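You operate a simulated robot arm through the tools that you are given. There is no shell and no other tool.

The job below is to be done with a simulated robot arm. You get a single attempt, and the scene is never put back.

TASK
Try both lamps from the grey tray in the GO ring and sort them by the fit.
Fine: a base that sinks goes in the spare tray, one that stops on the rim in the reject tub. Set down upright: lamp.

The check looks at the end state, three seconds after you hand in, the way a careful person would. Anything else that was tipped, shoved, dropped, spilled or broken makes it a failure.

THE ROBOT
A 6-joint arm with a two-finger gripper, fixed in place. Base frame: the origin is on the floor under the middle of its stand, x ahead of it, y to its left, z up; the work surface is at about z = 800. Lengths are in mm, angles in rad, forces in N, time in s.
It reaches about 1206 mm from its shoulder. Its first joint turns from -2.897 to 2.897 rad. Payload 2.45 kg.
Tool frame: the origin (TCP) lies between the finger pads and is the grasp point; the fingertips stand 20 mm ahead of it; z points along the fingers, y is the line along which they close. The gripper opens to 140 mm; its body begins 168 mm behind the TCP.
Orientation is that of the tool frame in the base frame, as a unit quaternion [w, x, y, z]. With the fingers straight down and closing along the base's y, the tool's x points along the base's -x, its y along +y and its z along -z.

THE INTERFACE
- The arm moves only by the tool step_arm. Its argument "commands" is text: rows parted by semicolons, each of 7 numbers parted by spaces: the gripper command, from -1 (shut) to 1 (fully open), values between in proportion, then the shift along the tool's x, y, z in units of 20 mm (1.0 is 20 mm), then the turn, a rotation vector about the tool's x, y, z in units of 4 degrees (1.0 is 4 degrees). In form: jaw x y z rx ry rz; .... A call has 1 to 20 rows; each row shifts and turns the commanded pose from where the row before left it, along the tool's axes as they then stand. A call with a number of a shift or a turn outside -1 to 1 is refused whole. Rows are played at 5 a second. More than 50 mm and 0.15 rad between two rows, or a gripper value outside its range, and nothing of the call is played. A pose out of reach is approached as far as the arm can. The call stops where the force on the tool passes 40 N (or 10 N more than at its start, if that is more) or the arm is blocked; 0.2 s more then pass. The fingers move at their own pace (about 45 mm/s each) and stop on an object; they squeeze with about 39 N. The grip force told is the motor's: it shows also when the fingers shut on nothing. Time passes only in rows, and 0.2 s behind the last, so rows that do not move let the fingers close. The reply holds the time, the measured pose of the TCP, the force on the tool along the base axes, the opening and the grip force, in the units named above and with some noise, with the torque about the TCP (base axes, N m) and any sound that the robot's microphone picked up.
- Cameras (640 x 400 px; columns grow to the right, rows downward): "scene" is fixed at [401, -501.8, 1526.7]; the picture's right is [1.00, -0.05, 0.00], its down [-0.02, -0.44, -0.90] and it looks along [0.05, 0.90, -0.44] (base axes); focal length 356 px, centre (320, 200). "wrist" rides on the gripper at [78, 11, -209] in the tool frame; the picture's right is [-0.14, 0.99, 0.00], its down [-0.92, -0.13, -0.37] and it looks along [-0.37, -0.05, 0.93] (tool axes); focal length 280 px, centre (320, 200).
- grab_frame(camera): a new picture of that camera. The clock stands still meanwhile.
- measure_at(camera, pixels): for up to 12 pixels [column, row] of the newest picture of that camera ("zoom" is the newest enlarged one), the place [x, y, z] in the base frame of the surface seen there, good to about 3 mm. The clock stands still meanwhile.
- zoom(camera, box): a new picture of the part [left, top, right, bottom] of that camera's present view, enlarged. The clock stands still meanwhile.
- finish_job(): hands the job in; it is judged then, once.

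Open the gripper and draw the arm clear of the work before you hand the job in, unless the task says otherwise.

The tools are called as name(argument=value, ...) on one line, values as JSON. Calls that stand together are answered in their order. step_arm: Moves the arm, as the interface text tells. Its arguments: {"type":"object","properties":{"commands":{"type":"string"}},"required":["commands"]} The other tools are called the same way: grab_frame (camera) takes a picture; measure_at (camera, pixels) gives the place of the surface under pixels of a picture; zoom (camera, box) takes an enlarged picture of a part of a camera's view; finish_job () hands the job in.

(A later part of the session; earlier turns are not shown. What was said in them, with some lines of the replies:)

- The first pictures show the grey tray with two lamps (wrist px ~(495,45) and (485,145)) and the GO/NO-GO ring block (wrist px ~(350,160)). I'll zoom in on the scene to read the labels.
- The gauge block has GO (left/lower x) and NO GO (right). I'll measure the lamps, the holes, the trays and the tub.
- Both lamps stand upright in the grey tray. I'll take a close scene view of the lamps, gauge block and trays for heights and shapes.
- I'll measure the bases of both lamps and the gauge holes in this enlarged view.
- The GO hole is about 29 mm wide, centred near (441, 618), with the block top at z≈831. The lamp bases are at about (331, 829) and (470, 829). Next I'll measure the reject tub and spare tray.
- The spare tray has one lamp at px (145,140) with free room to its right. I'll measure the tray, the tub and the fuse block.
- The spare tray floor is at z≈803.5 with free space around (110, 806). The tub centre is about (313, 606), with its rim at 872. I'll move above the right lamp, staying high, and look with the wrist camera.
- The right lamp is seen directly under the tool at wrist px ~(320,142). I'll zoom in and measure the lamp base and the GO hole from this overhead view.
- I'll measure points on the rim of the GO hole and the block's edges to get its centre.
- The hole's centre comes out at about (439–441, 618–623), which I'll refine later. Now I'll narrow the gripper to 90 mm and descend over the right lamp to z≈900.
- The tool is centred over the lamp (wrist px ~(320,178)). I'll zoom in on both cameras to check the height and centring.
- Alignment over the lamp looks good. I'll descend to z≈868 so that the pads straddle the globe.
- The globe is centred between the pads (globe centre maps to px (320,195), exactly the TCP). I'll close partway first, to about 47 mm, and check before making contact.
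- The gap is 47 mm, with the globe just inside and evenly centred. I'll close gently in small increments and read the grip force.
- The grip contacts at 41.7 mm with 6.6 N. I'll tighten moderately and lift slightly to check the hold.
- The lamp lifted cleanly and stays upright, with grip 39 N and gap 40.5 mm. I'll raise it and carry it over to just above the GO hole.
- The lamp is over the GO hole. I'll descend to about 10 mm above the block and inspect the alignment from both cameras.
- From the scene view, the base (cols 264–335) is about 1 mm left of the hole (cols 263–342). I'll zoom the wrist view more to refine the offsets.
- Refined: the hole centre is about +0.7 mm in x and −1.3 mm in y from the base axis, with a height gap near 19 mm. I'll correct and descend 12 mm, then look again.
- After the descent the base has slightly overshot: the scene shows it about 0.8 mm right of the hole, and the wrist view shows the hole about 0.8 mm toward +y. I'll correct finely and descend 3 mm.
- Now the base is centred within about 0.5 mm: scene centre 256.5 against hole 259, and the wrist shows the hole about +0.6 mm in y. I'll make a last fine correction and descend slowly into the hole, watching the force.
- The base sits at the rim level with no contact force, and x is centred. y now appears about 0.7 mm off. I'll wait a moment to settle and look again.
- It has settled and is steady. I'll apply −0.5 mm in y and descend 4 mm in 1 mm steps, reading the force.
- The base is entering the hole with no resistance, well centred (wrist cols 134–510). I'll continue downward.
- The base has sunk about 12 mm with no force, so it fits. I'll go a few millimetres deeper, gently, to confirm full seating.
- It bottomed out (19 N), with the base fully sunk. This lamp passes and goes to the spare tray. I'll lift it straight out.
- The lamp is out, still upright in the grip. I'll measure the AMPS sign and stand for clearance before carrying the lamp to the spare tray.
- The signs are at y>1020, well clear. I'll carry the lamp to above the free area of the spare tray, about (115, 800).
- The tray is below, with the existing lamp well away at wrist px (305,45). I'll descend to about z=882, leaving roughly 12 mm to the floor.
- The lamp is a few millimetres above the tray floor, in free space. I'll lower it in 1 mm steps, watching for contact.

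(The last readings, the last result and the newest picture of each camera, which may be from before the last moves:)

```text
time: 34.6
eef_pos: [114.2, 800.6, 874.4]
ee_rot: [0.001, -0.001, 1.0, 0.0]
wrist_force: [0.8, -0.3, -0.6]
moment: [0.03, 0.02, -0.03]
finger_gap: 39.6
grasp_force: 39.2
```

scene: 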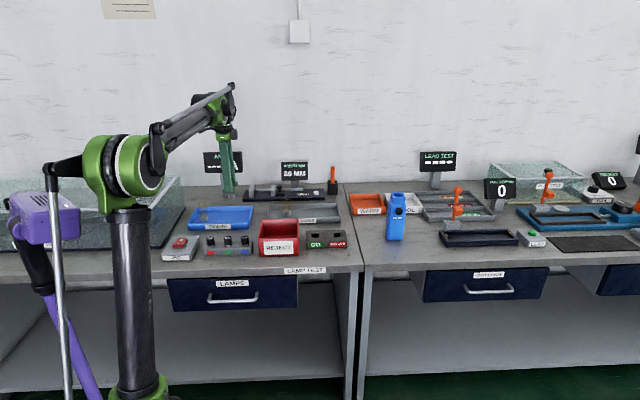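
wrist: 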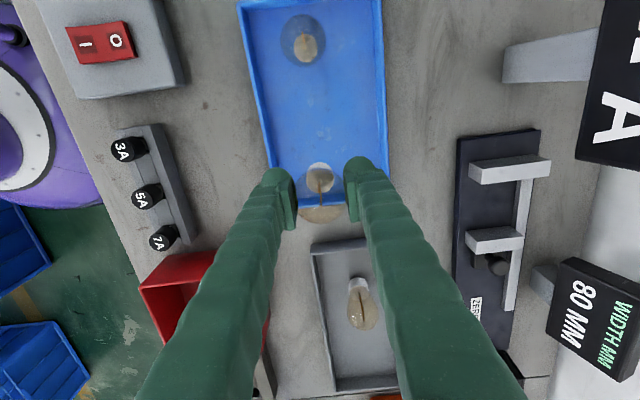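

No contact yet (force about 0). I'll continue in smaller batches.

step_arm(commands="-0.46 0 0 0.05 0 0 0;-0.46 0 0 0.05 0 0 0;-0.46 0 0 0.05 0 0 0;-0.46 0 0 0 0 0 0")

zoom(camera="scene", box=[217, 197, 249, 217])

```text
time: 35.6
eef_pos: [113.6, 801.2, 872.6]
ee_rot: [0.0, -0.001, 1.0, 0.0]
wrist_force: [0.5, 0.2, -1.9]
moment: [-0.01, -0.02, -0.03]
finger_gap: 40.1
grasp_force: 39.0
```

```text
16.00 times, centred on (233, 207) of scene
```

zoom: 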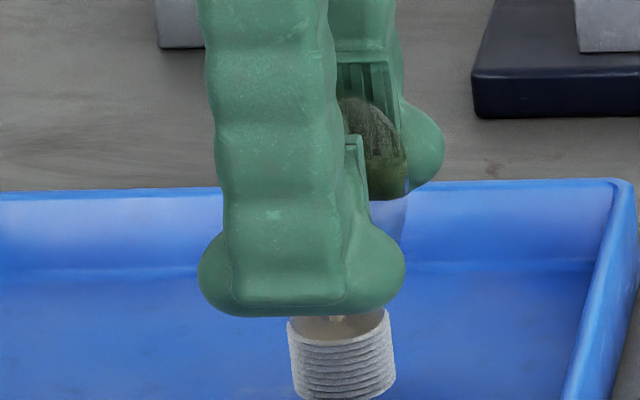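

Still no clear contact. I'll lower 2 mm more in half-millimetre steps.

step_arm(commands="-0.46 0 0 0.03 0 0 0;-0.46 0 0 0.03 0 0 0;-0.46 0 0 0.03 0 0 0;-0.46 0 0 0 0 0 0")

zoom(camera="scene", box=[217, 203, 249, 223])

```text
time: 36.6
eef_pos: [114.2, 800.1, 870.2]
ee_rot: [0.0, -0.001, 1.0, 0.0]
wrist_force: [-0.7, -0.8, -0.6]
moment: [0.0, 0.0, 0.0]
finger_gap: 39.6
grasp_force: 39.3
```

```text
16.00 times, centred on (233, 213) of scene
```

zoom: 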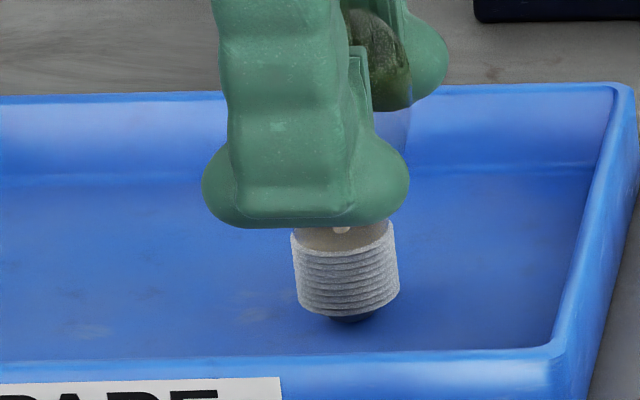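

The base's bottom nub appears close to the floor with no force yet. I'll continue lowering in fine steps.

step_arm(commands="-0.46 0 0 0.03 0 0 0;-0.46 0 0 0.03 0 0 0;-0.46 0 0 0 0 0 0")

```text
time: 37.4
eef_pos: [114.6, 800.9, 868.5]
ee_rot: [0.0, 0.0, 1.0, -0.001]
wrist_force: [0.2, -0.3, -0.9]
moment: [-0.03, -0.01, 0.01]
finger_gap: 39.5
grasp_force: 38.9
```

step_arm(commands="-0.46 0 0 0.03 0 0 0;-0.46 0 0 0.03 0 0 0;-0.46 0 0 0 0 0 0")

zoom(camera="scene", box=[217, 203, 249, 223])

```text
time: 38.2
eef_pos: [115.6, 799.0, 868.9]
ee_rot: [0.0, -0.001, 1.0, 0.0]
wrist_force: [0.0, 0.2, 0.3]
moment: [0.03, 0.0, -0.01]
finger_gap: 39.6
grasp_force: 39.2
```

```text
16.00 times, centred on (233, 213) of scene
```

zoom: 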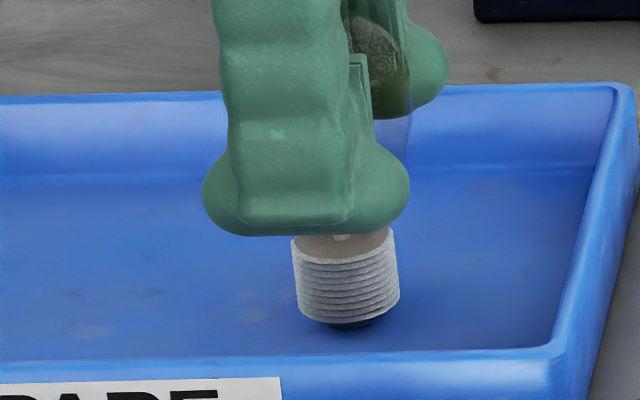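

Still hovering (force +0.3 N). I'll continue in fine steps.

step_arm(commands="-0.46 0 0 0.03 0 0 0;-0.46 0 0 0.03 0 0 0;-0.46 0 0 0 0 0 0")

```text
time: 39.0
eef_pos: [115.1, 799.9, 868.1]
ee_rot: [0.0, -0.001, 1.0, 0.001]
wrist_force: [1.1, 2.2, 15.5]
moment: [0.12, -0.03, 0.02]
finger_gap: 39.9
grasp_force: 39.1
```

Contact at last, 15.5 N upward. I'll ease off half a millimetre and open slowly.

step_arm(commands="-0.46 0 0 -0.03 0 0 0;-0.46 0 0 0 0 0 0;-0.44 0 0 0 0 0 0;-0.42 0 0 0 0 0 0;-0.4 0 0 0 0 0 0;-0.36 0 0 0 0 0 0;-0.3 0 0 0 0 0 0;-0.2 0 0 0 0 0 0;-0.1 0 0 0 0 0 0;0 0 0 0 0 0 0;0 0 0 0 0 0 0")

zoom(camera="scene", box=[185, 185, 265, 235])

zoom(camera="wrist", box=[200, 75, 440, 225])

```text
time: 41.4
eef_pos: [114.5, 800.0, 867.8]
ee_rot: [0.0, -0.001, 1.0, 0.0]
wrist_force: [-0.4, -0.5, 0.7]
moment: [0.0, 0.0, 0.01]
finger_gap: 70.1
grasp_force: 0.1
```

```text
8.00 times, centred on (225, 210) of scene
```

zoom: 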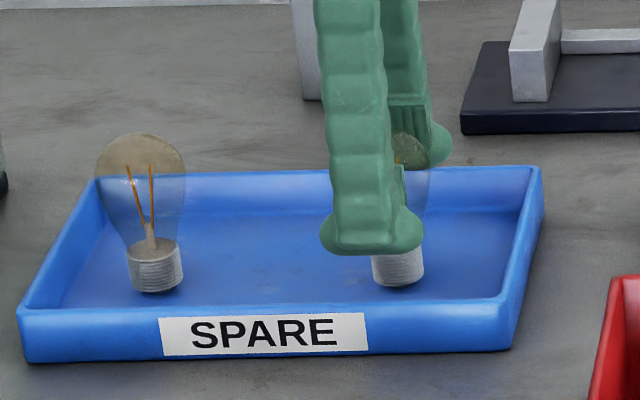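

```text
2.67 times, centred on (320, 150) of wrist
```

zoom: 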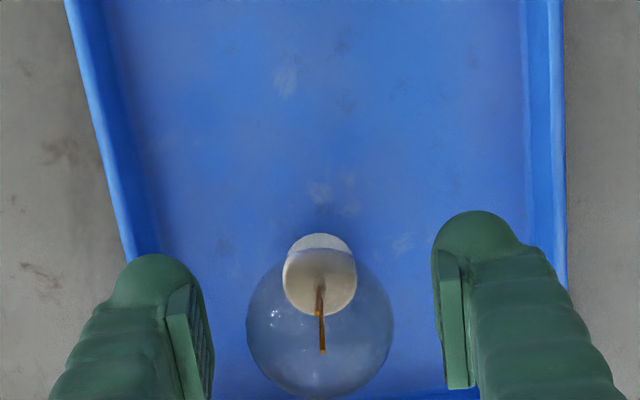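

The lamp stands upright and free in the spare tray. I'll raise the arm straight up, then move above the second lamp.

step_arm(commands="0 0 0 -0.3 0 0 0;0 0 0 -0.7 0 0 0;0 0 0 -1 0 0 0;0 0 0 -1 0 0 0;0 0 0 -1 0 0 0;0 0 0 -1 0 0 0;0.286 0 0 0 0 0 0;0.286 -0.9 0.123 0 0 0 0;0.286 -0.9 0.123 0 0 0 0;0.286 -0.9 0.123 0 0 0 0;0.286 -0.9 0.123 0 0 0 0;0.286 -0.9 0.123 0 0 0 0;0.286 -0.9 0.123 0 0 0 0;0.286 -0.9 0.123 0 0 0 0;0.286 -0.9 0.123 0 0 0 0;0.286 -0.9 0.123 0 0 0 0;0.286 -0.9 0.123 0 0 0 0;0.286 -0.9 0.123 0 0 0 0;0.286 -0.9 0.123 0 0 0 0;0.286 0 0 0 0 0 0")

grab_frame(camera="wrist")

zoom(camera="wrist", box=[240, 110, 400, 210])

grab_frame(camera="scene")

```text
time: 45.6
eef_pos: [330.3, 831.0, 967.5]
ee_rot: [0.001, -0.001, 1.0, 0.0]
wrist_force: [-0.3, 0.6, 0.4]
moment: [-0.01, -0.01, -0.01]
finger_gap: 89.9
grasp_force: 0.0
```

```text
taken
```

wrist: 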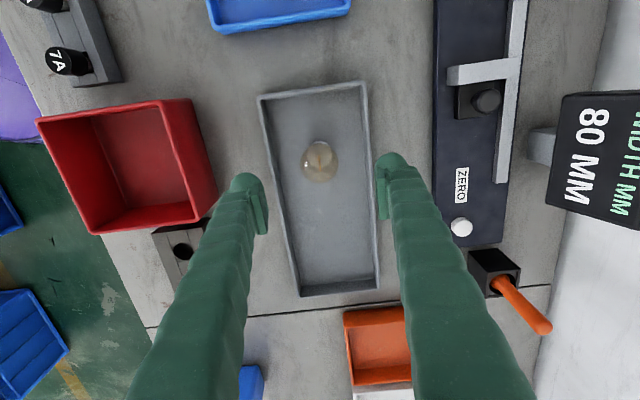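

```text
4.00 times, centred on (320, 160) of wrist
```

zoom: 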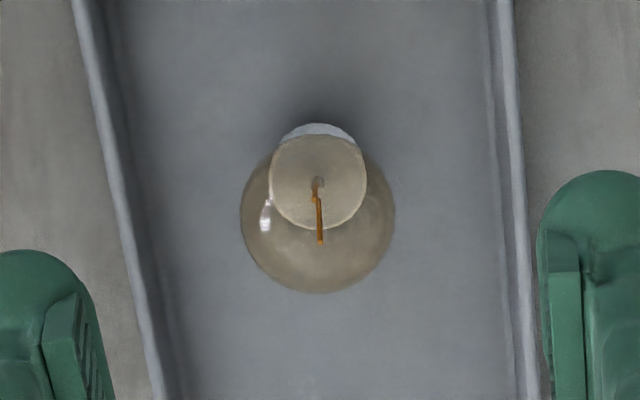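

```text
taken
```

scene: 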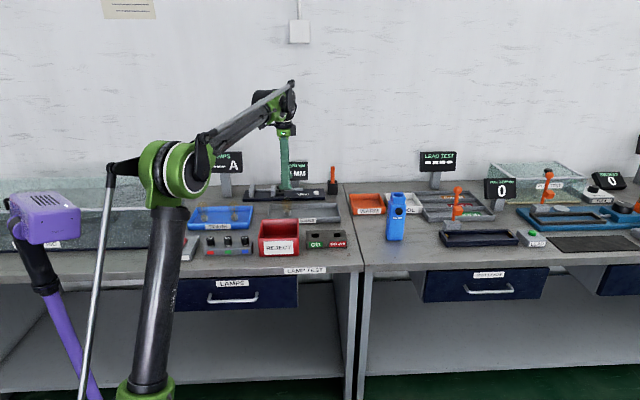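

The second lamp is centred under the tool, and its base looks about 31 mm wide. I'll descend to z≈870 around its globe.

step_arm(commands="0.286 0 0 1 0 0 0;0.286 0 0 1 0 0 0;0.286 0 0 1 0 0 0;0.286 0 0 0.9 0 0 0;0.286 0 0 0.6 0 0 0;0.286 0 0 0.4 0 0 0;0.286 0 0 0 0 0 0;0.286 0 0 0 0 0 0")

zoom(camera="wrist", box=[240, 130, 400, 230])

zoom(camera="scene", box=[255, 170, 335, 220])

```text
time: 47.4
eef_pos: [330.0, 831.3, 869.9]
ee_rot: [0.0, -0.001, 1.0, 0.0]
wrist_force: [-0.3, -0.3, 0.8]
moment: [-0.03, -0.04, -0.01]
finger_gap: 89.9
grasp_force: 0.0
```

```text
4.00 times, centred on (320, 180) of wrist
```

zoom: 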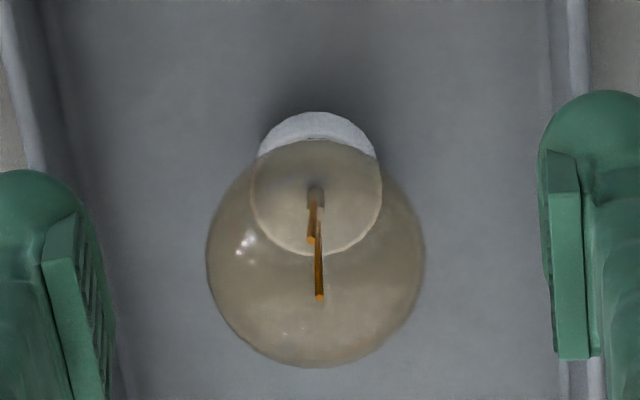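

```text
8.00 times, centred on (295, 195) of scene
```

zoom: 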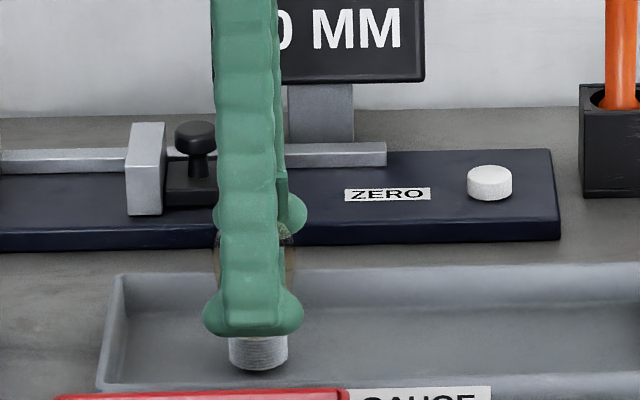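

The globe is about 0.8 mm toward −y of the tool axis (zoom col 316). I'll correct that and close gently.

step_arm(commands="0.286 0 -0.04 0 0 0 0;-0.33 0 0 0 0 0 0;-0.33 0 0 0 0 0 0;-0.33 0 0 0 0 0 0;-0.33 0 0 0 0 0 0;-0.36 0 0 0 0 0 0;-0.38 0 0 0 0 0 0;-0.4 0 0 0 0 0 0;-0.42 0 0 0 0 0 0;-0.42 0 0 0 0 0 0")

zoom(camera="wrist", box=[240, 130, 400, 230])

```text
time: 49.6
eef_pos: [331.0, 830.2, 871.2]
ee_rot: [-0.001, 0.0, 1.0, 0.0]
wrist_force: [-0.1, 0.3, 0.2]
moment: [0.01, -0.03, 0.04]
finger_gap: 41.6
grasp_force: 3.8
```

```text
4.00 times, centred on (320, 180) of wrist
```

zoom: 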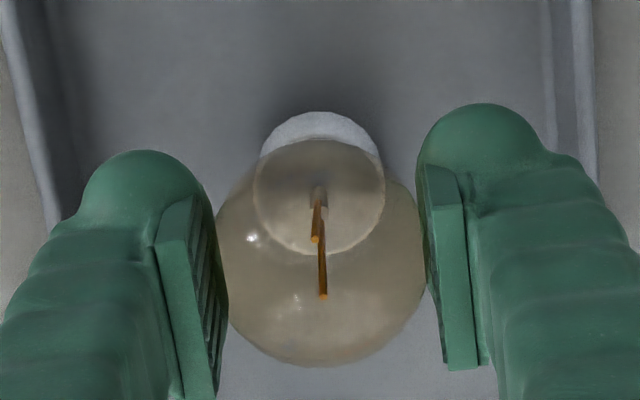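

Gentle contact on both pads at 41.6 mm with the globe centred. I'll tighten the same as before and lift clear.

step_arm(commands="-0.44 0 0 0 0 0 0;-0.46 0 0 0 0 0 0;-0.46 0 0 0 0 0 0;-0.46 0 0 0 0 0 0;-0.46 0 0 -0.2 0 0 0;-0.46 0 0 -0.3 0 0 0;-0.46 0 0 -0.5 0 0 0;-0.46 0 0 -1 0 0 0;-0.46 0 0 -1 0 0 0;-0.46 0 0 -1 0 0 0;-0.46 0 0 -0.8 0 0 0;-0.46 0 0 0 0 0 0")

zoom(camera="wrist", box=[240, 130, 400, 230])

zoom(camera="scene", box=[255, 150, 335, 200])

```text
time: 52.2
eef_pos: [331.1, 829.8, 967.1]
ee_rot: [0.0, 0.0, 1.0, -0.001]
wrist_force: [0.1, -0.3, -0.4]
moment: [0.0, 0.0, 0.0]
finger_gap: 40.5
grasp_force: 38.9
```

```text
4.00 times, centred on (320, 180) of wrist
```

zoom: 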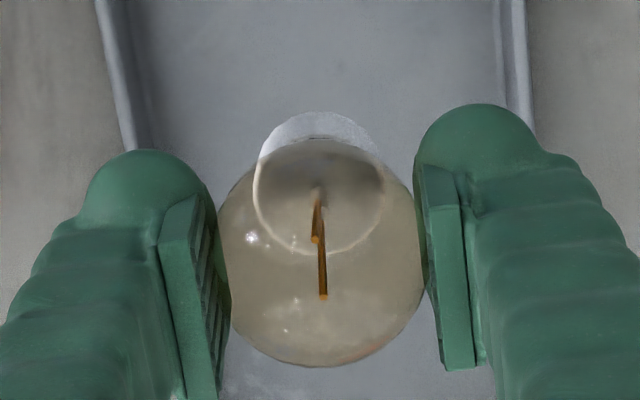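

```text
8.00 times, centred on (295, 175) of scene
```

zoom: 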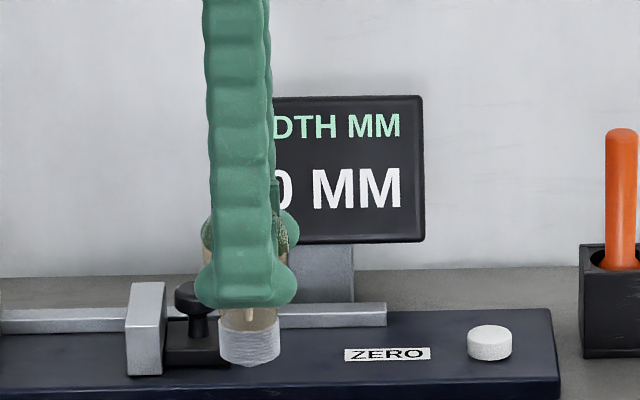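

The second lamp is held upright. I'll carry it over the GO hole, staying at this height.

step_arm(commands="-0.46 -0.494 -0.953 0 0 0 0;-0.46 -0.494 -0.953 0 0 0 0;-0.46 -0.494 -0.953 0 0 0 0;-0.46 -0.494 -0.953 0 0 0 0;-0.46 -0.494 -0.953 0 0 0 0;-0.46 -0.494 -0.953 0 0 0 0;-0.46 -0.494 -0.953 0 0 0 0;-0.46 -0.494 -0.953 0 0 0 0;-0.46 -0.494 -0.953 0 0 0 0;-0.46 -0.494 -0.953 0 0 0 0;-0.46 -0.494 -0.953 0 0 0 0;-0.46 0 0 0 0 0 0;-0.46 0 0 0.8 0 0 0;-0.46 0 0 0.8 0 0 0;-0.46 0 0 0.8 0 0 0;-0.46 0 0 0.5 0 0 0;-0.46 0 0 0.3 0 0 0;-0.46 0 0 0 0 0 0;-0.46 0 0 0 0 0 0")

zoom(camera="wrist", box=[296, 150, 344, 180])

zoom(camera="scene", box=[303, 219, 335, 239])

grab_frame(camera="scene")

```text
time: 56.2
eef_pos: [438.9, 620.4, 901.4]
ee_rot: [0.0, -0.001, 1.0, 0.0]
wrist_force: [-0.3, 0.2, 0.0]
moment: [-0.02, 0.0, 0.0]
finger_gap: 40.4
grasp_force: 38.8
```

```text
13.33 times, centred on (320, 165) of wrist
```

zoom: 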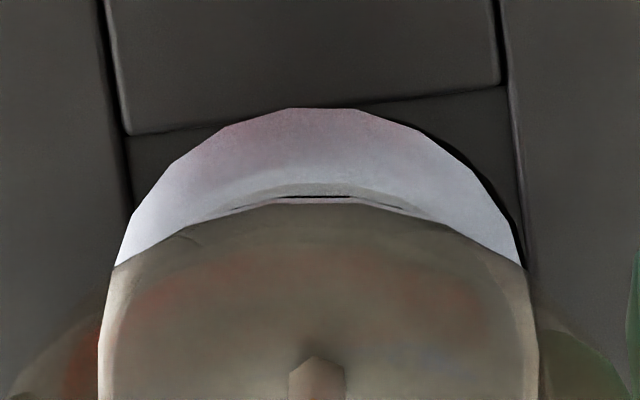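

```text
16.00 times, centred on (319, 229) of scene
```

zoom: 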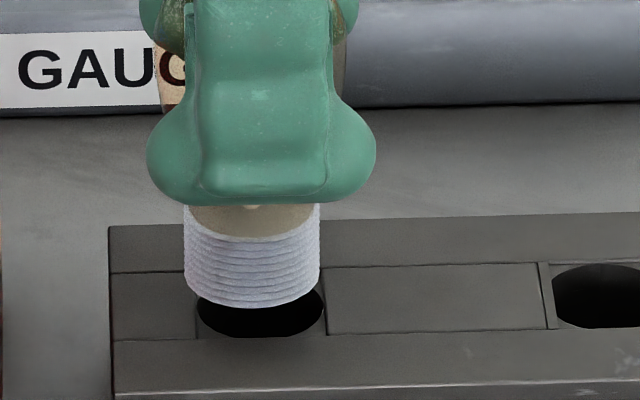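

```text
taken
```

scene: 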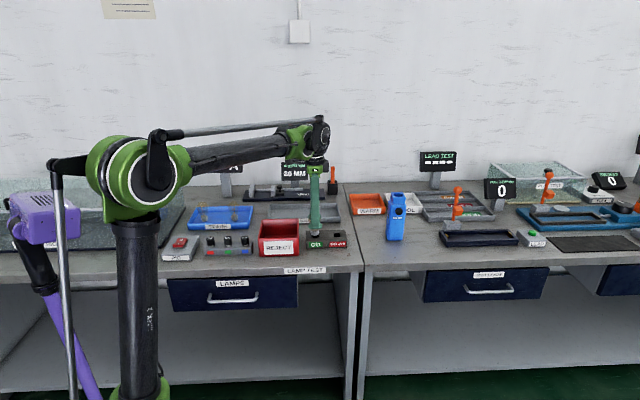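

The base here spans 137 px against the hole's 126 px, so about 31.5 vs 29 mm. I still need to test it centred, so I'll correct by about +1.3 mm x and +1.5 mm y and look again.

step_arm(commands="-0.46 -0.065 0.075 0 0 0 0;-0.46 0 0 0.1 0 0 0;-0.46 0 0 0 0 0 0;-0.46 0 0 0 0 0 0;-0.46 0 0 0 0 0 0")

zoom(camera="wrist", box=[296, 150, 344, 180])

zoom(camera="scene", box=[303, 219, 335, 239])

```text
time: 57.4
eef_pos: [440.4, 620.0, 898.4]
ee_rot: [-0.001, -0.001, 1.0, -0.001]
wrist_force: [0.8, 0.5, -1.2]
moment: [-0.02, -0.01, 0.0]
finger_gap: 40.4
grasp_force: 38.5
```

```text
13.33 times, centred on (320, 165) of wrist
```

zoom: 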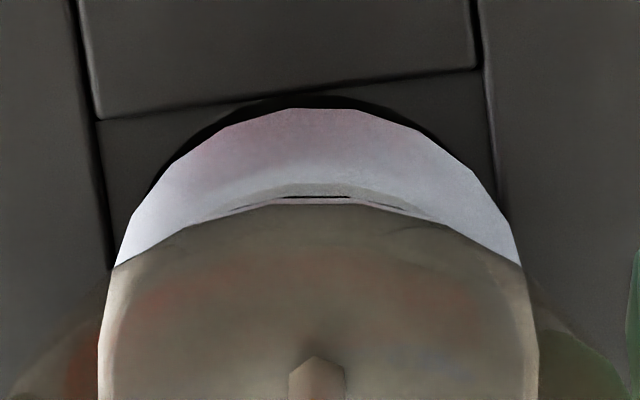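

```text
16.00 times, centred on (319, 229) of scene
```

zoom: 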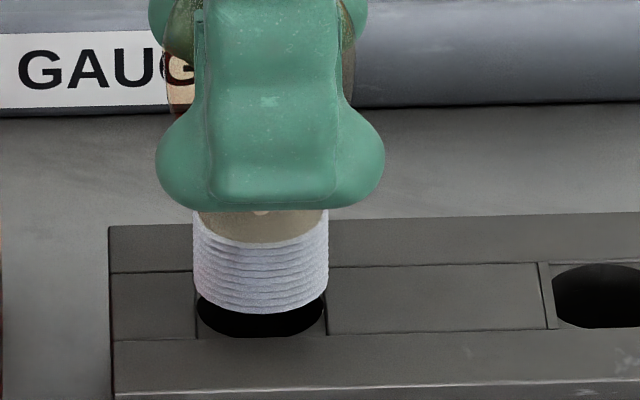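

Centred within about 0.4 mm now. I'll make a small correction and lower 5 mm to just above the rim.

step_arm(commands="-0.46 0.02 -0.01 0 0 0 0;-0.46 0 0 0.1 0 0 0;-0.46 0 0 0.1 0 0 0;-0.46 0 0 0.05 0 0 0;-0.46 0 0 0 0 0 0;-0.46 0 0 0 0 0 0")

zoom(camera="wrist", box=[296, 150, 344, 180])

zoom(camera="scene", box=[303, 219, 335, 239])

```text
time: 58.8
eef_pos: [440.0, 621.6, 895.9]
ee_rot: [0.0, 0.0, 1.0, 0.0]
wrist_force: [2.4, 1.6, 29.7]
moment: [0.02, 0.03, -0.01]
finger_gap: 39.7
grasp_force: 38.9
```

```text
13.33 times, centred on (320, 165) of wrist
```

zoom: 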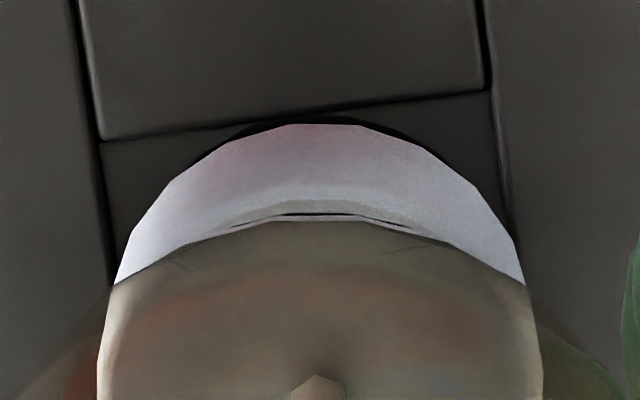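

```text
16.00 times, centred on (319, 229) of scene
```

zoom: 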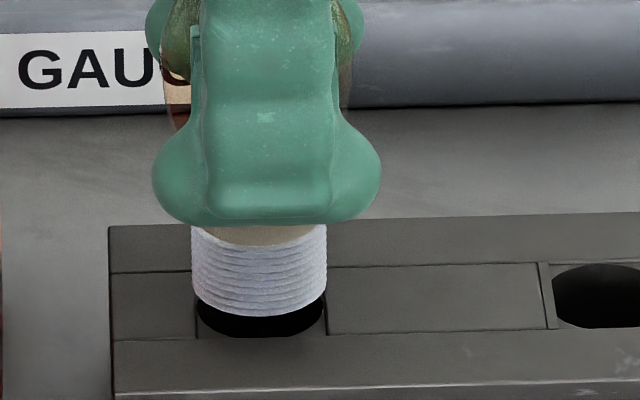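

There is a 30 N contact earlier than I expected, with the base apparently stopped slightly above the rim. I'll look more widely before doing anything else.

zoom(camera="scene", box=[270, 190, 366, 250])

zoom(camera="wrist", box=[240, 110, 400, 210])

```text
6.67 times, centred on (318, 220) of scene
```

zoom: 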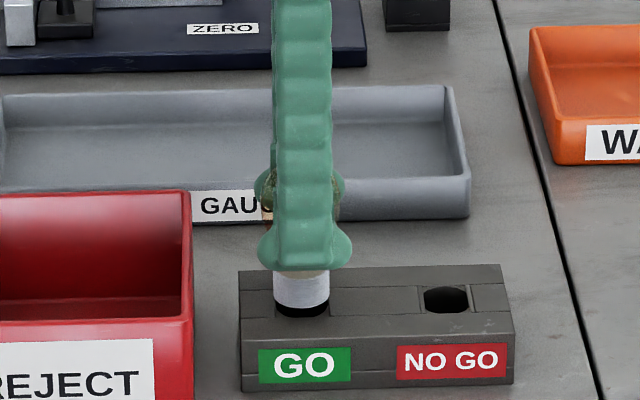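

```text
4.00 times, centred on (320, 160) of wrist
```

zoom: 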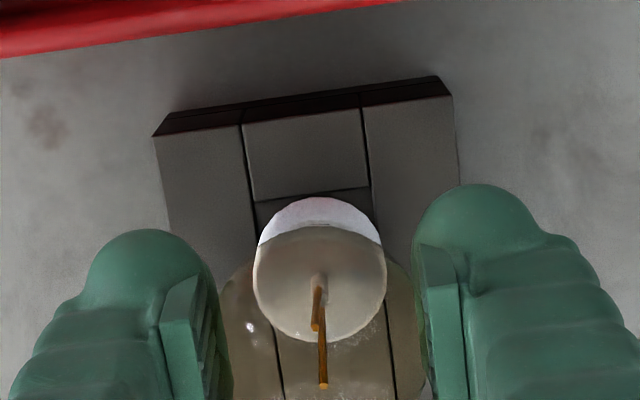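

I'll ease off the pressure first, then measure the base's bottom edge against the block top.

step_arm(commands="-0.46 0 0 -0.05 0 0 0;-0.46 0 0 -0.025 0 0 0;-0.46 0 0 0 0 0 0")

zoom(camera="scene", box=[303, 219, 335, 239])

measure_at(camera="zoom", pixels=[[260, 312], [260, 300], [260, 280], [205, 290], [315, 290], [260, 325], [160, 305], [400, 300], [260, 350], [350, 245], [150, 250], [260, 260]])

```text
time: 59.6
eef_pos: [440.7, 620.5, 895.5]
ee_rot: [0.0, 0.0, 1.0, 0.0]
wrist_force: [0.5, 0.2, -1.8]
moment: [0.02, 0.0, -0.03]
finger_gap: 39.8
grasp_force: 38.9
```

```text
16.00 times, centred on (319, 229) of scene
```

zoom: 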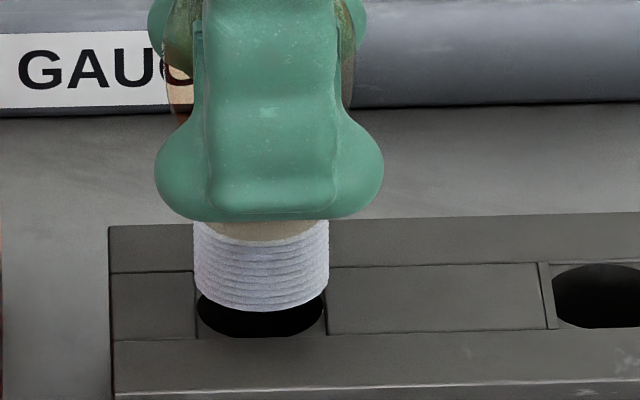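

```text
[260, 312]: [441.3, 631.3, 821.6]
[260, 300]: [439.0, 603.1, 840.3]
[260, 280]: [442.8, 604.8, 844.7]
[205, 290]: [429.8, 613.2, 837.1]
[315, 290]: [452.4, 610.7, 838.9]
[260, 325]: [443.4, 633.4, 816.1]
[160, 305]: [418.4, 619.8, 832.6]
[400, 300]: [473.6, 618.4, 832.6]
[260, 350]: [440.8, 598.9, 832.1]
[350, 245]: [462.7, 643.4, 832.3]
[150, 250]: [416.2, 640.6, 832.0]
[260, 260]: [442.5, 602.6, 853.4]
```

The base bottom edge is at z≈836.5 and the block top at 832.3; contact has eased to zero. I'll repeat the touch once more, centred 0.5 mm better and gentler, to confirm it is the rim stopping it.

step_arm(commands="-0.46 0.025 0 0 0 0 0;-0.46 0 0 0 0 0 0;-0.46 0 0 0.03 0 0 0;-0.46 0 0 0.03 0 0 0;-0.46 0 0 0 0 0 0")

zoom(camera="wrist", box=[280, 140, 360, 190])

zoom(camera="scene", box=[303, 219, 335, 239])

```text
time: 60.8
eef_pos: [440.3, 620.6, 894.1]
ee_rot: [0.0, 0.0, 1.0, 0.002]
wrist_force: [2.4, 1.3, 9.7]
moment: [0.04, -0.09, 0.02]
finger_gap: 39.8
grasp_force: 39.4
```

```text
8.00 times, centred on (320, 165) of wrist
```

zoom: 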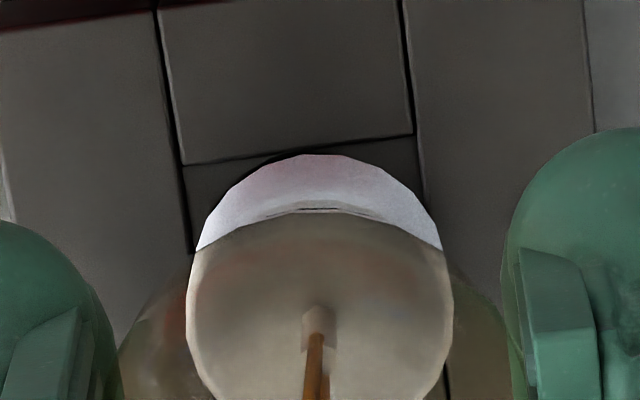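

```text
16.00 times, centred on (319, 229) of scene
```

zoom: 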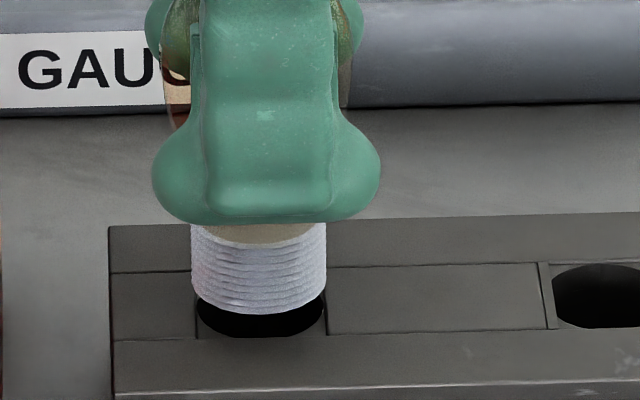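

The stop repeats at the same height (9.7 N) with the base centred exactly on the hole (cols 191–327 vs 196–322). It rests on the rim, so this lamp is a reject. I'll lift it clear.

step_arm(commands="-0.46 0 0 -0.1 0 0 0;-0.46 0 0 -0.3 0 0 0;-0.46 0 0 -0.6 0 0 0;-0.46 0 0 -1 0 0 0;-0.46 0 0 -1 0 0 0;-0.46 0 0 -1 0 0 0;-0.46 0 0 0 0 0 0")

zoom(camera="wrist", box=[240, 130, 400, 230])

zoom(camera="scene", box=[270, 180, 366, 240])

```text
time: 62.4
eef_pos: [439.2, 621.0, 975.7]
ee_rot: [0.0, -0.001, 1.0, 0.001]
wrist_force: [-0.8, 0.0, 0.0]
moment: [0.01, -0.02, 0.01]
finger_gap: 39.7
grasp_force: 38.9
```

```text
4.00 times, centred on (320, 180) of wrist
```

zoom: 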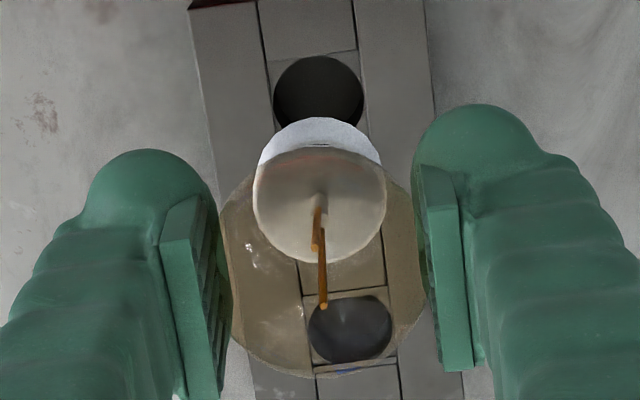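

```text
6.67 times, centred on (318, 210) of scene
```

zoom: 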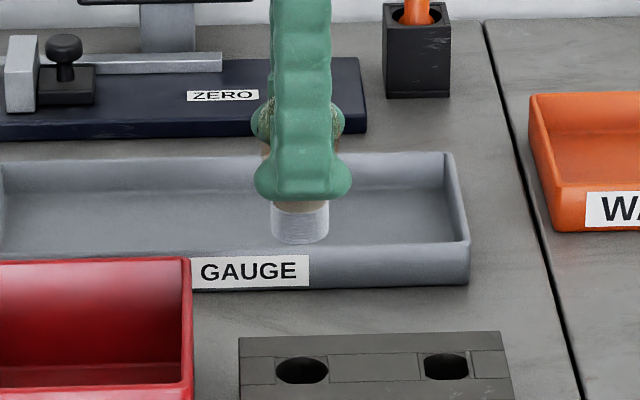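

The lamp slid up a few millimetres in the grip from the rim contact but remains upright. I'll carry it over the reject tub's centre and look down.

step_arm(commands="-0.46 0.9036 -0.1057 0 0 0 0;-0.46 0.9036 -0.1057 0 0 0 0;-0.46 0.9036 -0.1057 0 0 0 0;-0.46 0.9036 -0.1057 0 0 0 0;-0.46 0.9036 -0.1057 0 0 0 0;-0.46 0.9036 -0.1057 0 0 0 0;-0.46 0.9036 -0.1057 0 0 0 0;-0.46 0 0 0 0 0 0;-0.46 0 0 0 0 0 0")

grab_frame(camera="wrist")

zoom(camera="scene", box=[240, 180, 336, 260])

```text
time: 64.4
eef_pos: [313.7, 606.0, 975.3]
ee_rot: [0.0, -0.002, 1.0, -0.001]
wrist_force: [0.6, 0.6, 0.1]
moment: [0.03, 0.0, 0.0]
finger_gap: 39.7
grasp_force: 39.3
```

```text
taken
```

wrist: 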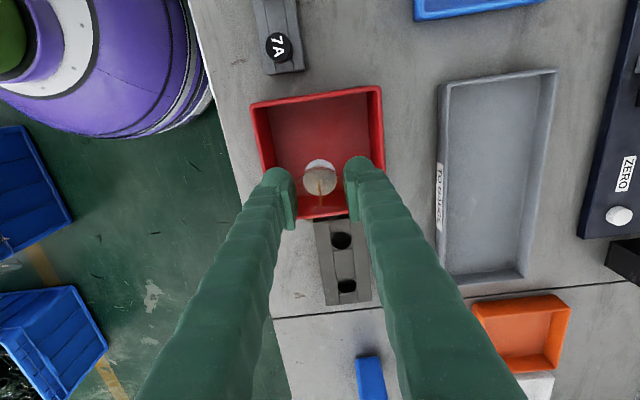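

```text
5.00 times, centred on (288, 220) of scene
```

zoom: 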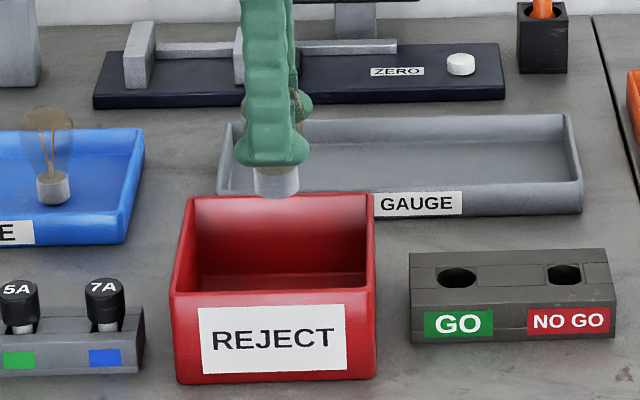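

I'll measure the tub's rims and floor from above to check the finger clearance.

measure_at(camera="wrist", pixels=[[254, 120], [262, 120], [383, 120], [376, 120], [320, 95], [320, 120], [300, 150], [258, 150], [372, 150], [310, 213], [290, 120], [350, 120]])

```text
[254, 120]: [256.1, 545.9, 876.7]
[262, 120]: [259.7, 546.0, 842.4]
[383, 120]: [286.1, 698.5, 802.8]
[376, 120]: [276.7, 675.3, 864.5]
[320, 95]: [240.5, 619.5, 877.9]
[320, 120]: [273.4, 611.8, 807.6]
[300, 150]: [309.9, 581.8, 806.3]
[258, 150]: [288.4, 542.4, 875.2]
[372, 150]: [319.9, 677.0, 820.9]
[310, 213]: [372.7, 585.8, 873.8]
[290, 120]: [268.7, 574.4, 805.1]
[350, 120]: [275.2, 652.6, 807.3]
```

The tub interior spans y≈544–674 (centre 609) with the floor at about 804. I'll shift +2 mm in y and descend to z≈900 (tips just above the rim) to verify clearance.

step_arm(commands="-0.46 0 0.12 0 0 0 0;-0.46 0 0 0.9 0 0 0;-0.46 0 0 0.9 0 0 0;-0.46 0 0 0.9 0 0 0;-0.46 0 0 0.7 0 0 0;-0.46 0 0 0.3 0 0 0;-0.46 0 0 0 0 0 0;-0.46 0 0 0 0 0 0")

grab_frame(camera="wrist")

zoom(camera="scene", box=[240, 190, 336, 250])

```text
time: 66.2
eef_pos: [314.5, 607.0, 899.6]
ee_rot: [0.0, -0.001, 1.0, 0.0]
wrist_force: [0.0, 0.5, -0.5]
moment: [0.01, 0.02, -0.02]
finger_gap: 39.7
grasp_force: 39.2
```

```text
taken
```

wrist: 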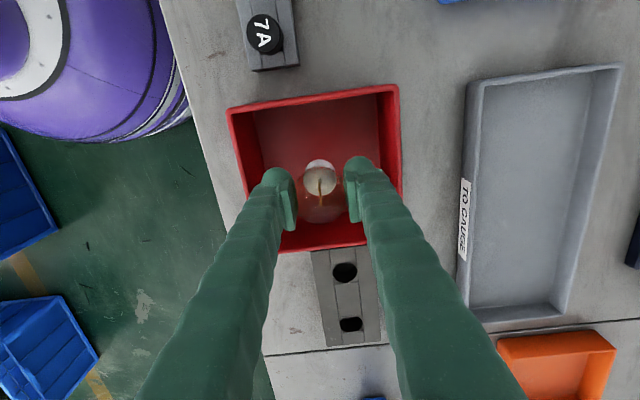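

```text
6.67 times, centred on (288, 220) of scene
```

zoom: 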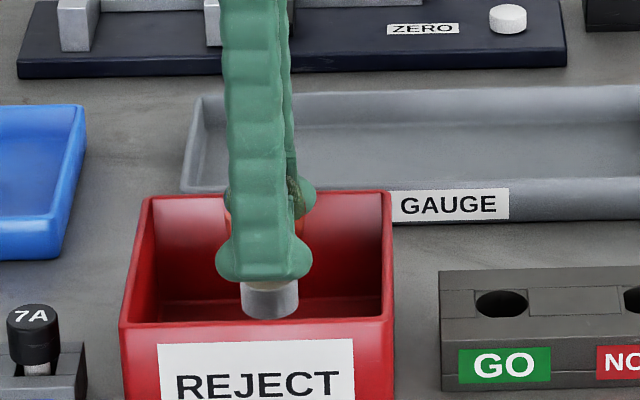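

Clearances look good on all sides. I'll descend to z≈875, then feel for the floor.

step_arm(commands="-0.46 0 0 0.5 0 0 0;-0.46 0 0 0.4 0 0 0;-0.46 0 0 0.3 0 0 0;-0.46 0 0 0 0 0 0;-0.46 0 0 0 0 0 0")

zoom(camera="wrist", box=[200, 75, 440, 225])

zoom(camera="scene", box=[240, 190, 336, 250])

```text
time: 67.4
eef_pos: [313.2, 607.6, 877.8]
ee_rot: [0.0, -0.001, 1.0, 0.0]
wrist_force: [0.7, 0.1, -0.7]
moment: [-0.01, 0.05, -0.03]
finger_gap: 39.7
grasp_force: 38.9
```

```text
2.67 times, centred on (320, 150) of wrist
```

zoom: 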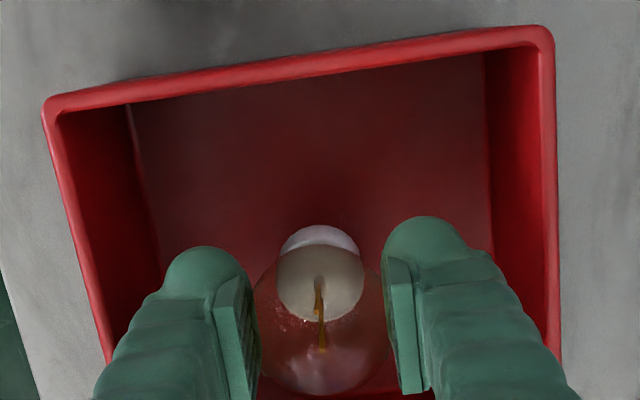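

```text
6.67 times, centred on (288, 220) of scene
```

zoom: 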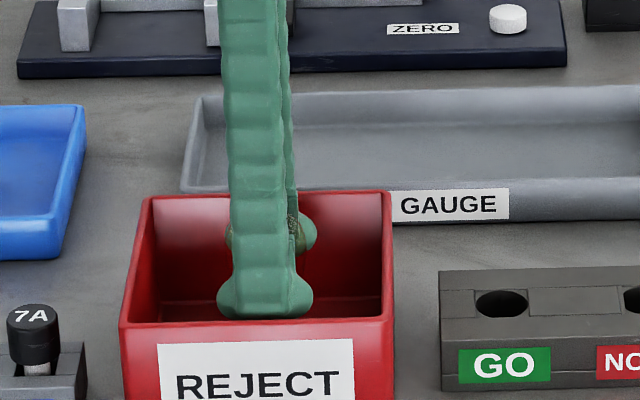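

The fingers are well inside the tub walls. I'll lower in 1 mm steps to find the floor.

step_arm(commands="-0.46 0 0 0.05 0 0 0;-0.46 0 0 0.05 0 0 0;-0.46 0 0 0.05 0 0 0;-0.46 0 0 0.05 0 0 0;-0.46 0 0 0.05 0 0 0;-0.46 0 0 0 0 0 0")

```text
time: 68.8
eef_pos: [313.2, 608.0, 872.4]
ee_rot: [0.0, -0.001, 1.0, 0.0]
wrist_force: [0.0, -0.3, 0.3]
moment: [0.0, 0.02, -0.04]
finger_gap: 39.5
grasp_force: 39.4
```

step_arm(commands="-0.46 0 0 0.05 0 0 0;-0.46 0 0 0.05 0 0 0;-0.46 0 0 0.05 0 0 0;-0.46 0 0 0 0 0 0")

```text
time: 69.8
eef_pos: [313.2, 610.0, 869.8]
ee_rot: [0.0, -0.002, 1.0, -0.001]
wrist_force: [-0.2, -0.7, 0.3]
moment: [-0.02, 0.02, 0.02]
finger_gap: 39.8
grasp_force: 39.3
```

No contact yet at z≈870. I'll continue with finer steps.

step_arm(commands="-0.46 0 0 0.04 0 0 0;-0.46 0 0 0.04 0 0 0;-0.46 0 0 0 0 0 0")

zoom(camera="wrist", box=[240, 130, 400, 230])

```text
time: 70.6
eef_pos: [314.1, 607.9, 867.3]
ee_rot: [0.0, 0.0, 1.0, 0.0]
wrist_force: [-0.9, -0.9, 0.1]
moment: [0.01, 0.0, 0.0]
finger_gap: 39.8
grasp_force: 38.9
```

```text
4.00 times, centred on (320, 180) of wrist
```

zoom: 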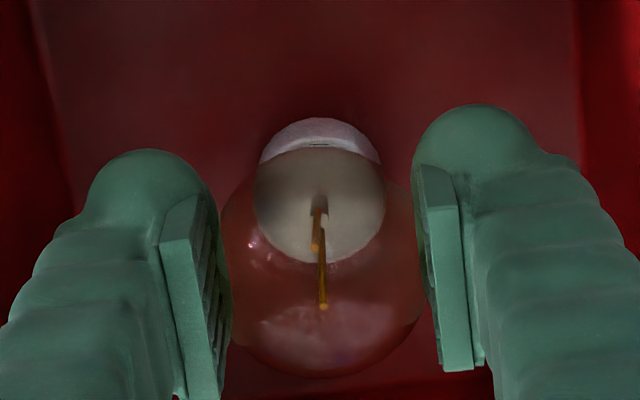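

Still no contact; the lamp hovers just above the floor. I'll continue with 0.6 mm steps.

step_arm(commands="-0.46 0 0 0.03 0 0 0;-0.46 0 0 0.03 0 0 0;-0.46 0 0 0 0 0 0")

```text
time: 71.4
eef_pos: [313.7, 608.6, 866.6]
ee_rot: [0.0, -0.001, 1.0, 0.0]
wrist_force: [0.0, 0.1, 1.8]
moment: [-0.02, -0.02, 0.01]
finger_gap: 39.5
grasp_force: 38.8
```

step_arm(commands="-0.46 0 0 0.03 0 0 0;-0.46 0 0 0 0 0 0")

```text
time: 72.0
eef_pos: [312.3, 609.0, 866.3]
ee_rot: [0.0, 0.0, 1.0, 0.0]
wrist_force: [2.7, 1.7, 17.2]
moment: [0.09, -0.07, 0.03]
finger_gap: 39.4
grasp_force: 39.4
```

Floor contact (17 N). I'll ease off 0.4 mm and open slowly to about 54 mm.

step_arm(commands="-0.46 0 0 -0.02 0 0 0;-0.46 0 0 0 0 0 0;-0.44 0 0 0 0 0 0;-0.42 0 0 0 0 0 0;-0.4 0 0 0 0 0 0;-0.37 0 0 0 0 0 0;-0.34 0 0 0 0 0 0;-0.3 0 0 0 0 0 0;-0.26 0 0 0 0 0 0;-0.23 0 0 0 0 0 0;-0.23 0 0 0 0 0 0;-0.23 0 0 0 0 0 0")

zoom(camera="wrist", box=[240, 130, 400, 230])

zoom(camera="scene", box=[240, 190, 336, 250])

```text
time: 74.6
eef_pos: [313.8, 609.1, 866.3]
ee_rot: [0.0, -0.001, 1.0, 0.0]
wrist_force: [0.1, -0.1, 0.4]
moment: [0.01, 0.03, -0.01]
finger_gap: 54.0
grasp_force: 0.1
```

```text
4.00 times, centred on (320, 180) of wrist
```

zoom: 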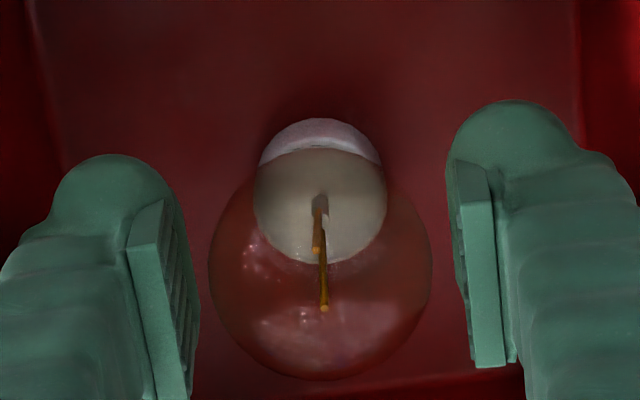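

```text
6.67 times, centred on (288, 220) of scene
```

zoom: 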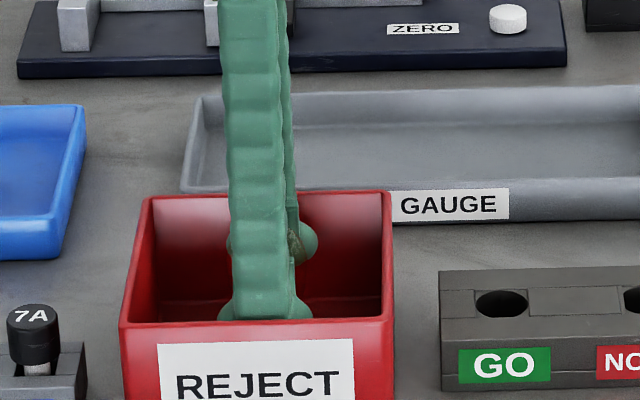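

The lamp is released and standing, with gaps on both sides. I'll raise straight up out of the tub.

step_arm(commands="-0.23 0 0 -0.2 0 0 0;-0.23 0 0 -0.4 0 0 0;-0.23 0 0 -0.6 0 0 0;-0.23 0 0 -0.8 0 0 0;-0.23 0 0 -1 0 0 0;-0.23 0 0 -1 0 0 0;-0.23 0 0 -1 0 0 0;-0.23 0 0 -1 0 0 0;-0.23 0 0 -1 0 0 0;-0.23 0 0 -1 0 0 0;-0.23 0 0 -1 0 0 0;-0.23 0 0 -1 0 0 0;-0.23 0 0 0 0 0 0")

grab_frame(camera="wrist")

grab_frame(camera="scene")

zoom(camera="scene", box=[175, 180, 355, 270])

```text
time: 77.4
eef_pos: [311.7, 607.9, 1065.8]
ee_rot: [0.0, -0.001, 1.0, 0.0]
wrist_force: [0.3, 0.4, -0.3]
moment: [-0.03, 0.01, -0.01]
finger_gap: 54.0
grasp_force: 0.0
```

```text
taken
```

wrist: 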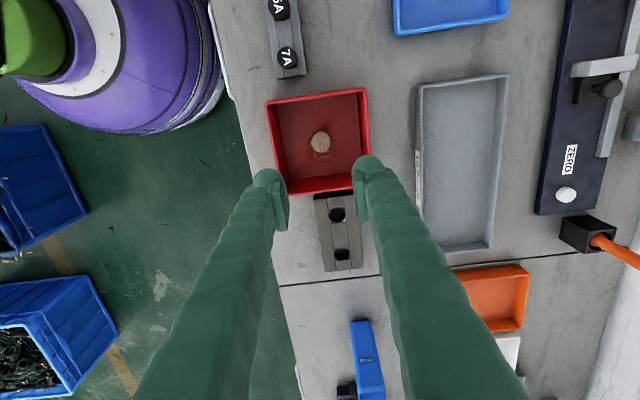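

```text
taken
```

scene: 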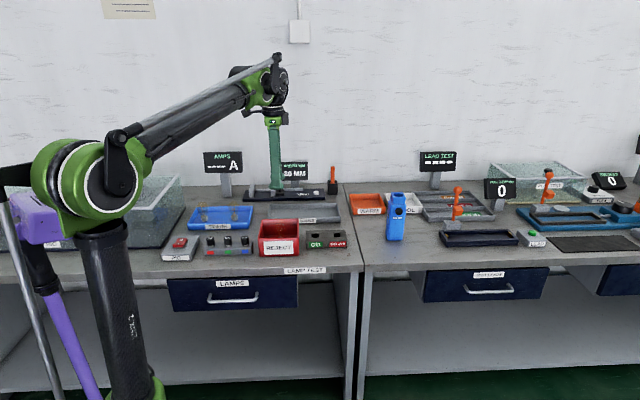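

```text
3.56 times, centred on (265, 225) of scene
```

zoom: 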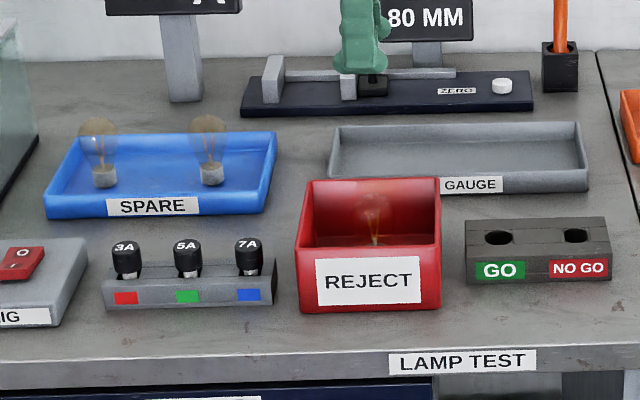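

Both lamps stand upright: one in the spare tray, one in the reject tub, and nothing else has moved. I'll open the gripper and draw the arm back toward its starting place, clear of the work.

step_arm(commands="-0.23 0 0 -1 0 0 0;-0.23 -0.9 -0.25 0 0 0 0;-0.23 -0.9 -0.25 0 0 0 0;0.2 -0.9 -0.25 0 0 0 0;0.6 -0.9 -0.25 0 0 0 0;1 -0.9 -0.25 0 0 0 0;1 -0.9 -0.25 0 0 0 0;1 -0.6 -0.25 0 0 0 0;1 0 0 0 0 0 0;1 0 0 0 0 0 0")

zoom(camera="wrist", box=[240, 0, 480, 150])

zoom(camera="scene", box=[175, 180, 355, 270])

```text
time: 79.6
eef_pos: [433.8, 574.3, 1085.9]
ee_rot: [0.0, -0.002, 1.0, 0.0]
wrist_force: [-0.2, -0.1, 0.1]
moment: [0.01, -0.01, 0.01]
finger_gap: 140.0
grasp_force: 0.0
```

```text
2.67 times, centred on (360, 75) of wrist
```

zoom: 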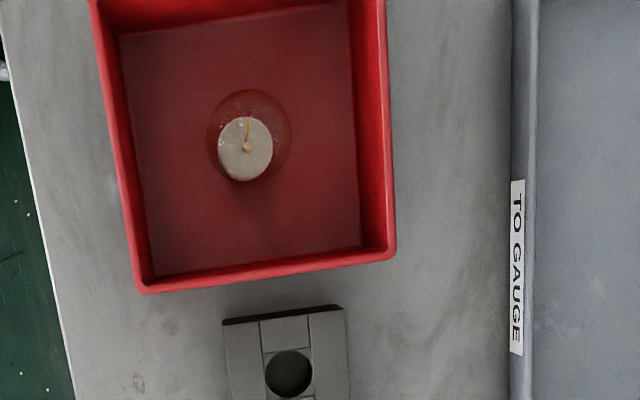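

```text
3.56 times, centred on (265, 225) of scene
```

zoom: 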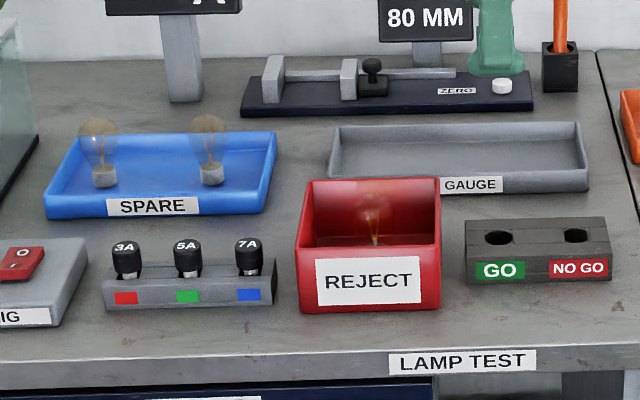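

The globe in the tub looks slightly shifted from the earlier picture. I'll zoom in to be sure it is standing straight and still.

zoom(camera="scene", box=[256, 215, 304, 255])

zoom(camera="wrist", box=[300, 20, 380, 85])

zoom(camera="scene", box=[185, 190, 265, 240])

```text
10.00 times, centred on (280, 235) of scene
```

zoom: 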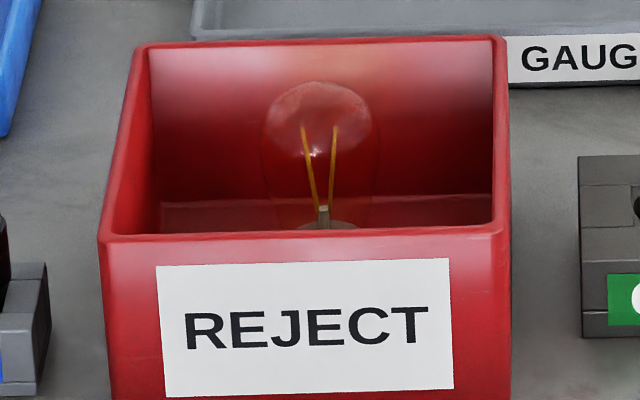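

```text
6.15 times, centred on (340, 52) of wrist
```

zoom: 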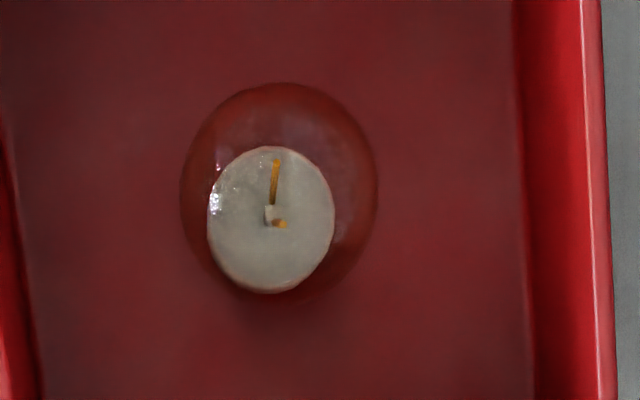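

```text
8.00 times, centred on (225, 215) of scene
```

zoom: 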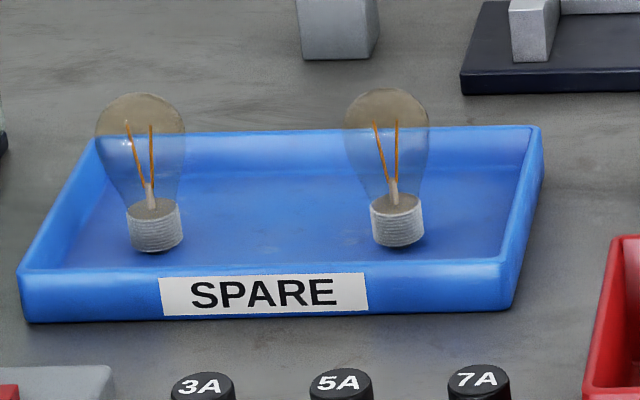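

Everything checks out: the spare lamps stand parallel, the reject lamp's lean in the picture matches plain perspective, and the arm is clear with the gripper open. I'm handing the job in.

finish_job()

```text
The job is handed in.
```

I tried both lamps in the GO ring and sorted them by fit. Both were standing upright in the last pictures before I handed the job in.

- **Right lamp, passed:** its base went into the GO hole with no resistance and sank to the bottom. It is now in the spare tray, well clear of the lamp already there.
- **Left lamp, rejected:** its base measured about 31.5 mm against a hole of about 29 mm, and it stopped on the rim both times I tried it. It is now in the middle of the reject tub.

The first rim touch on the left lamp reached about 30 N, and the lamp slid up a few millimetres in the grip. I saw no tilt or damage afterwards.

Nothing else in the pictures had moved. I drew the arm back to its starting place with the gripper open.
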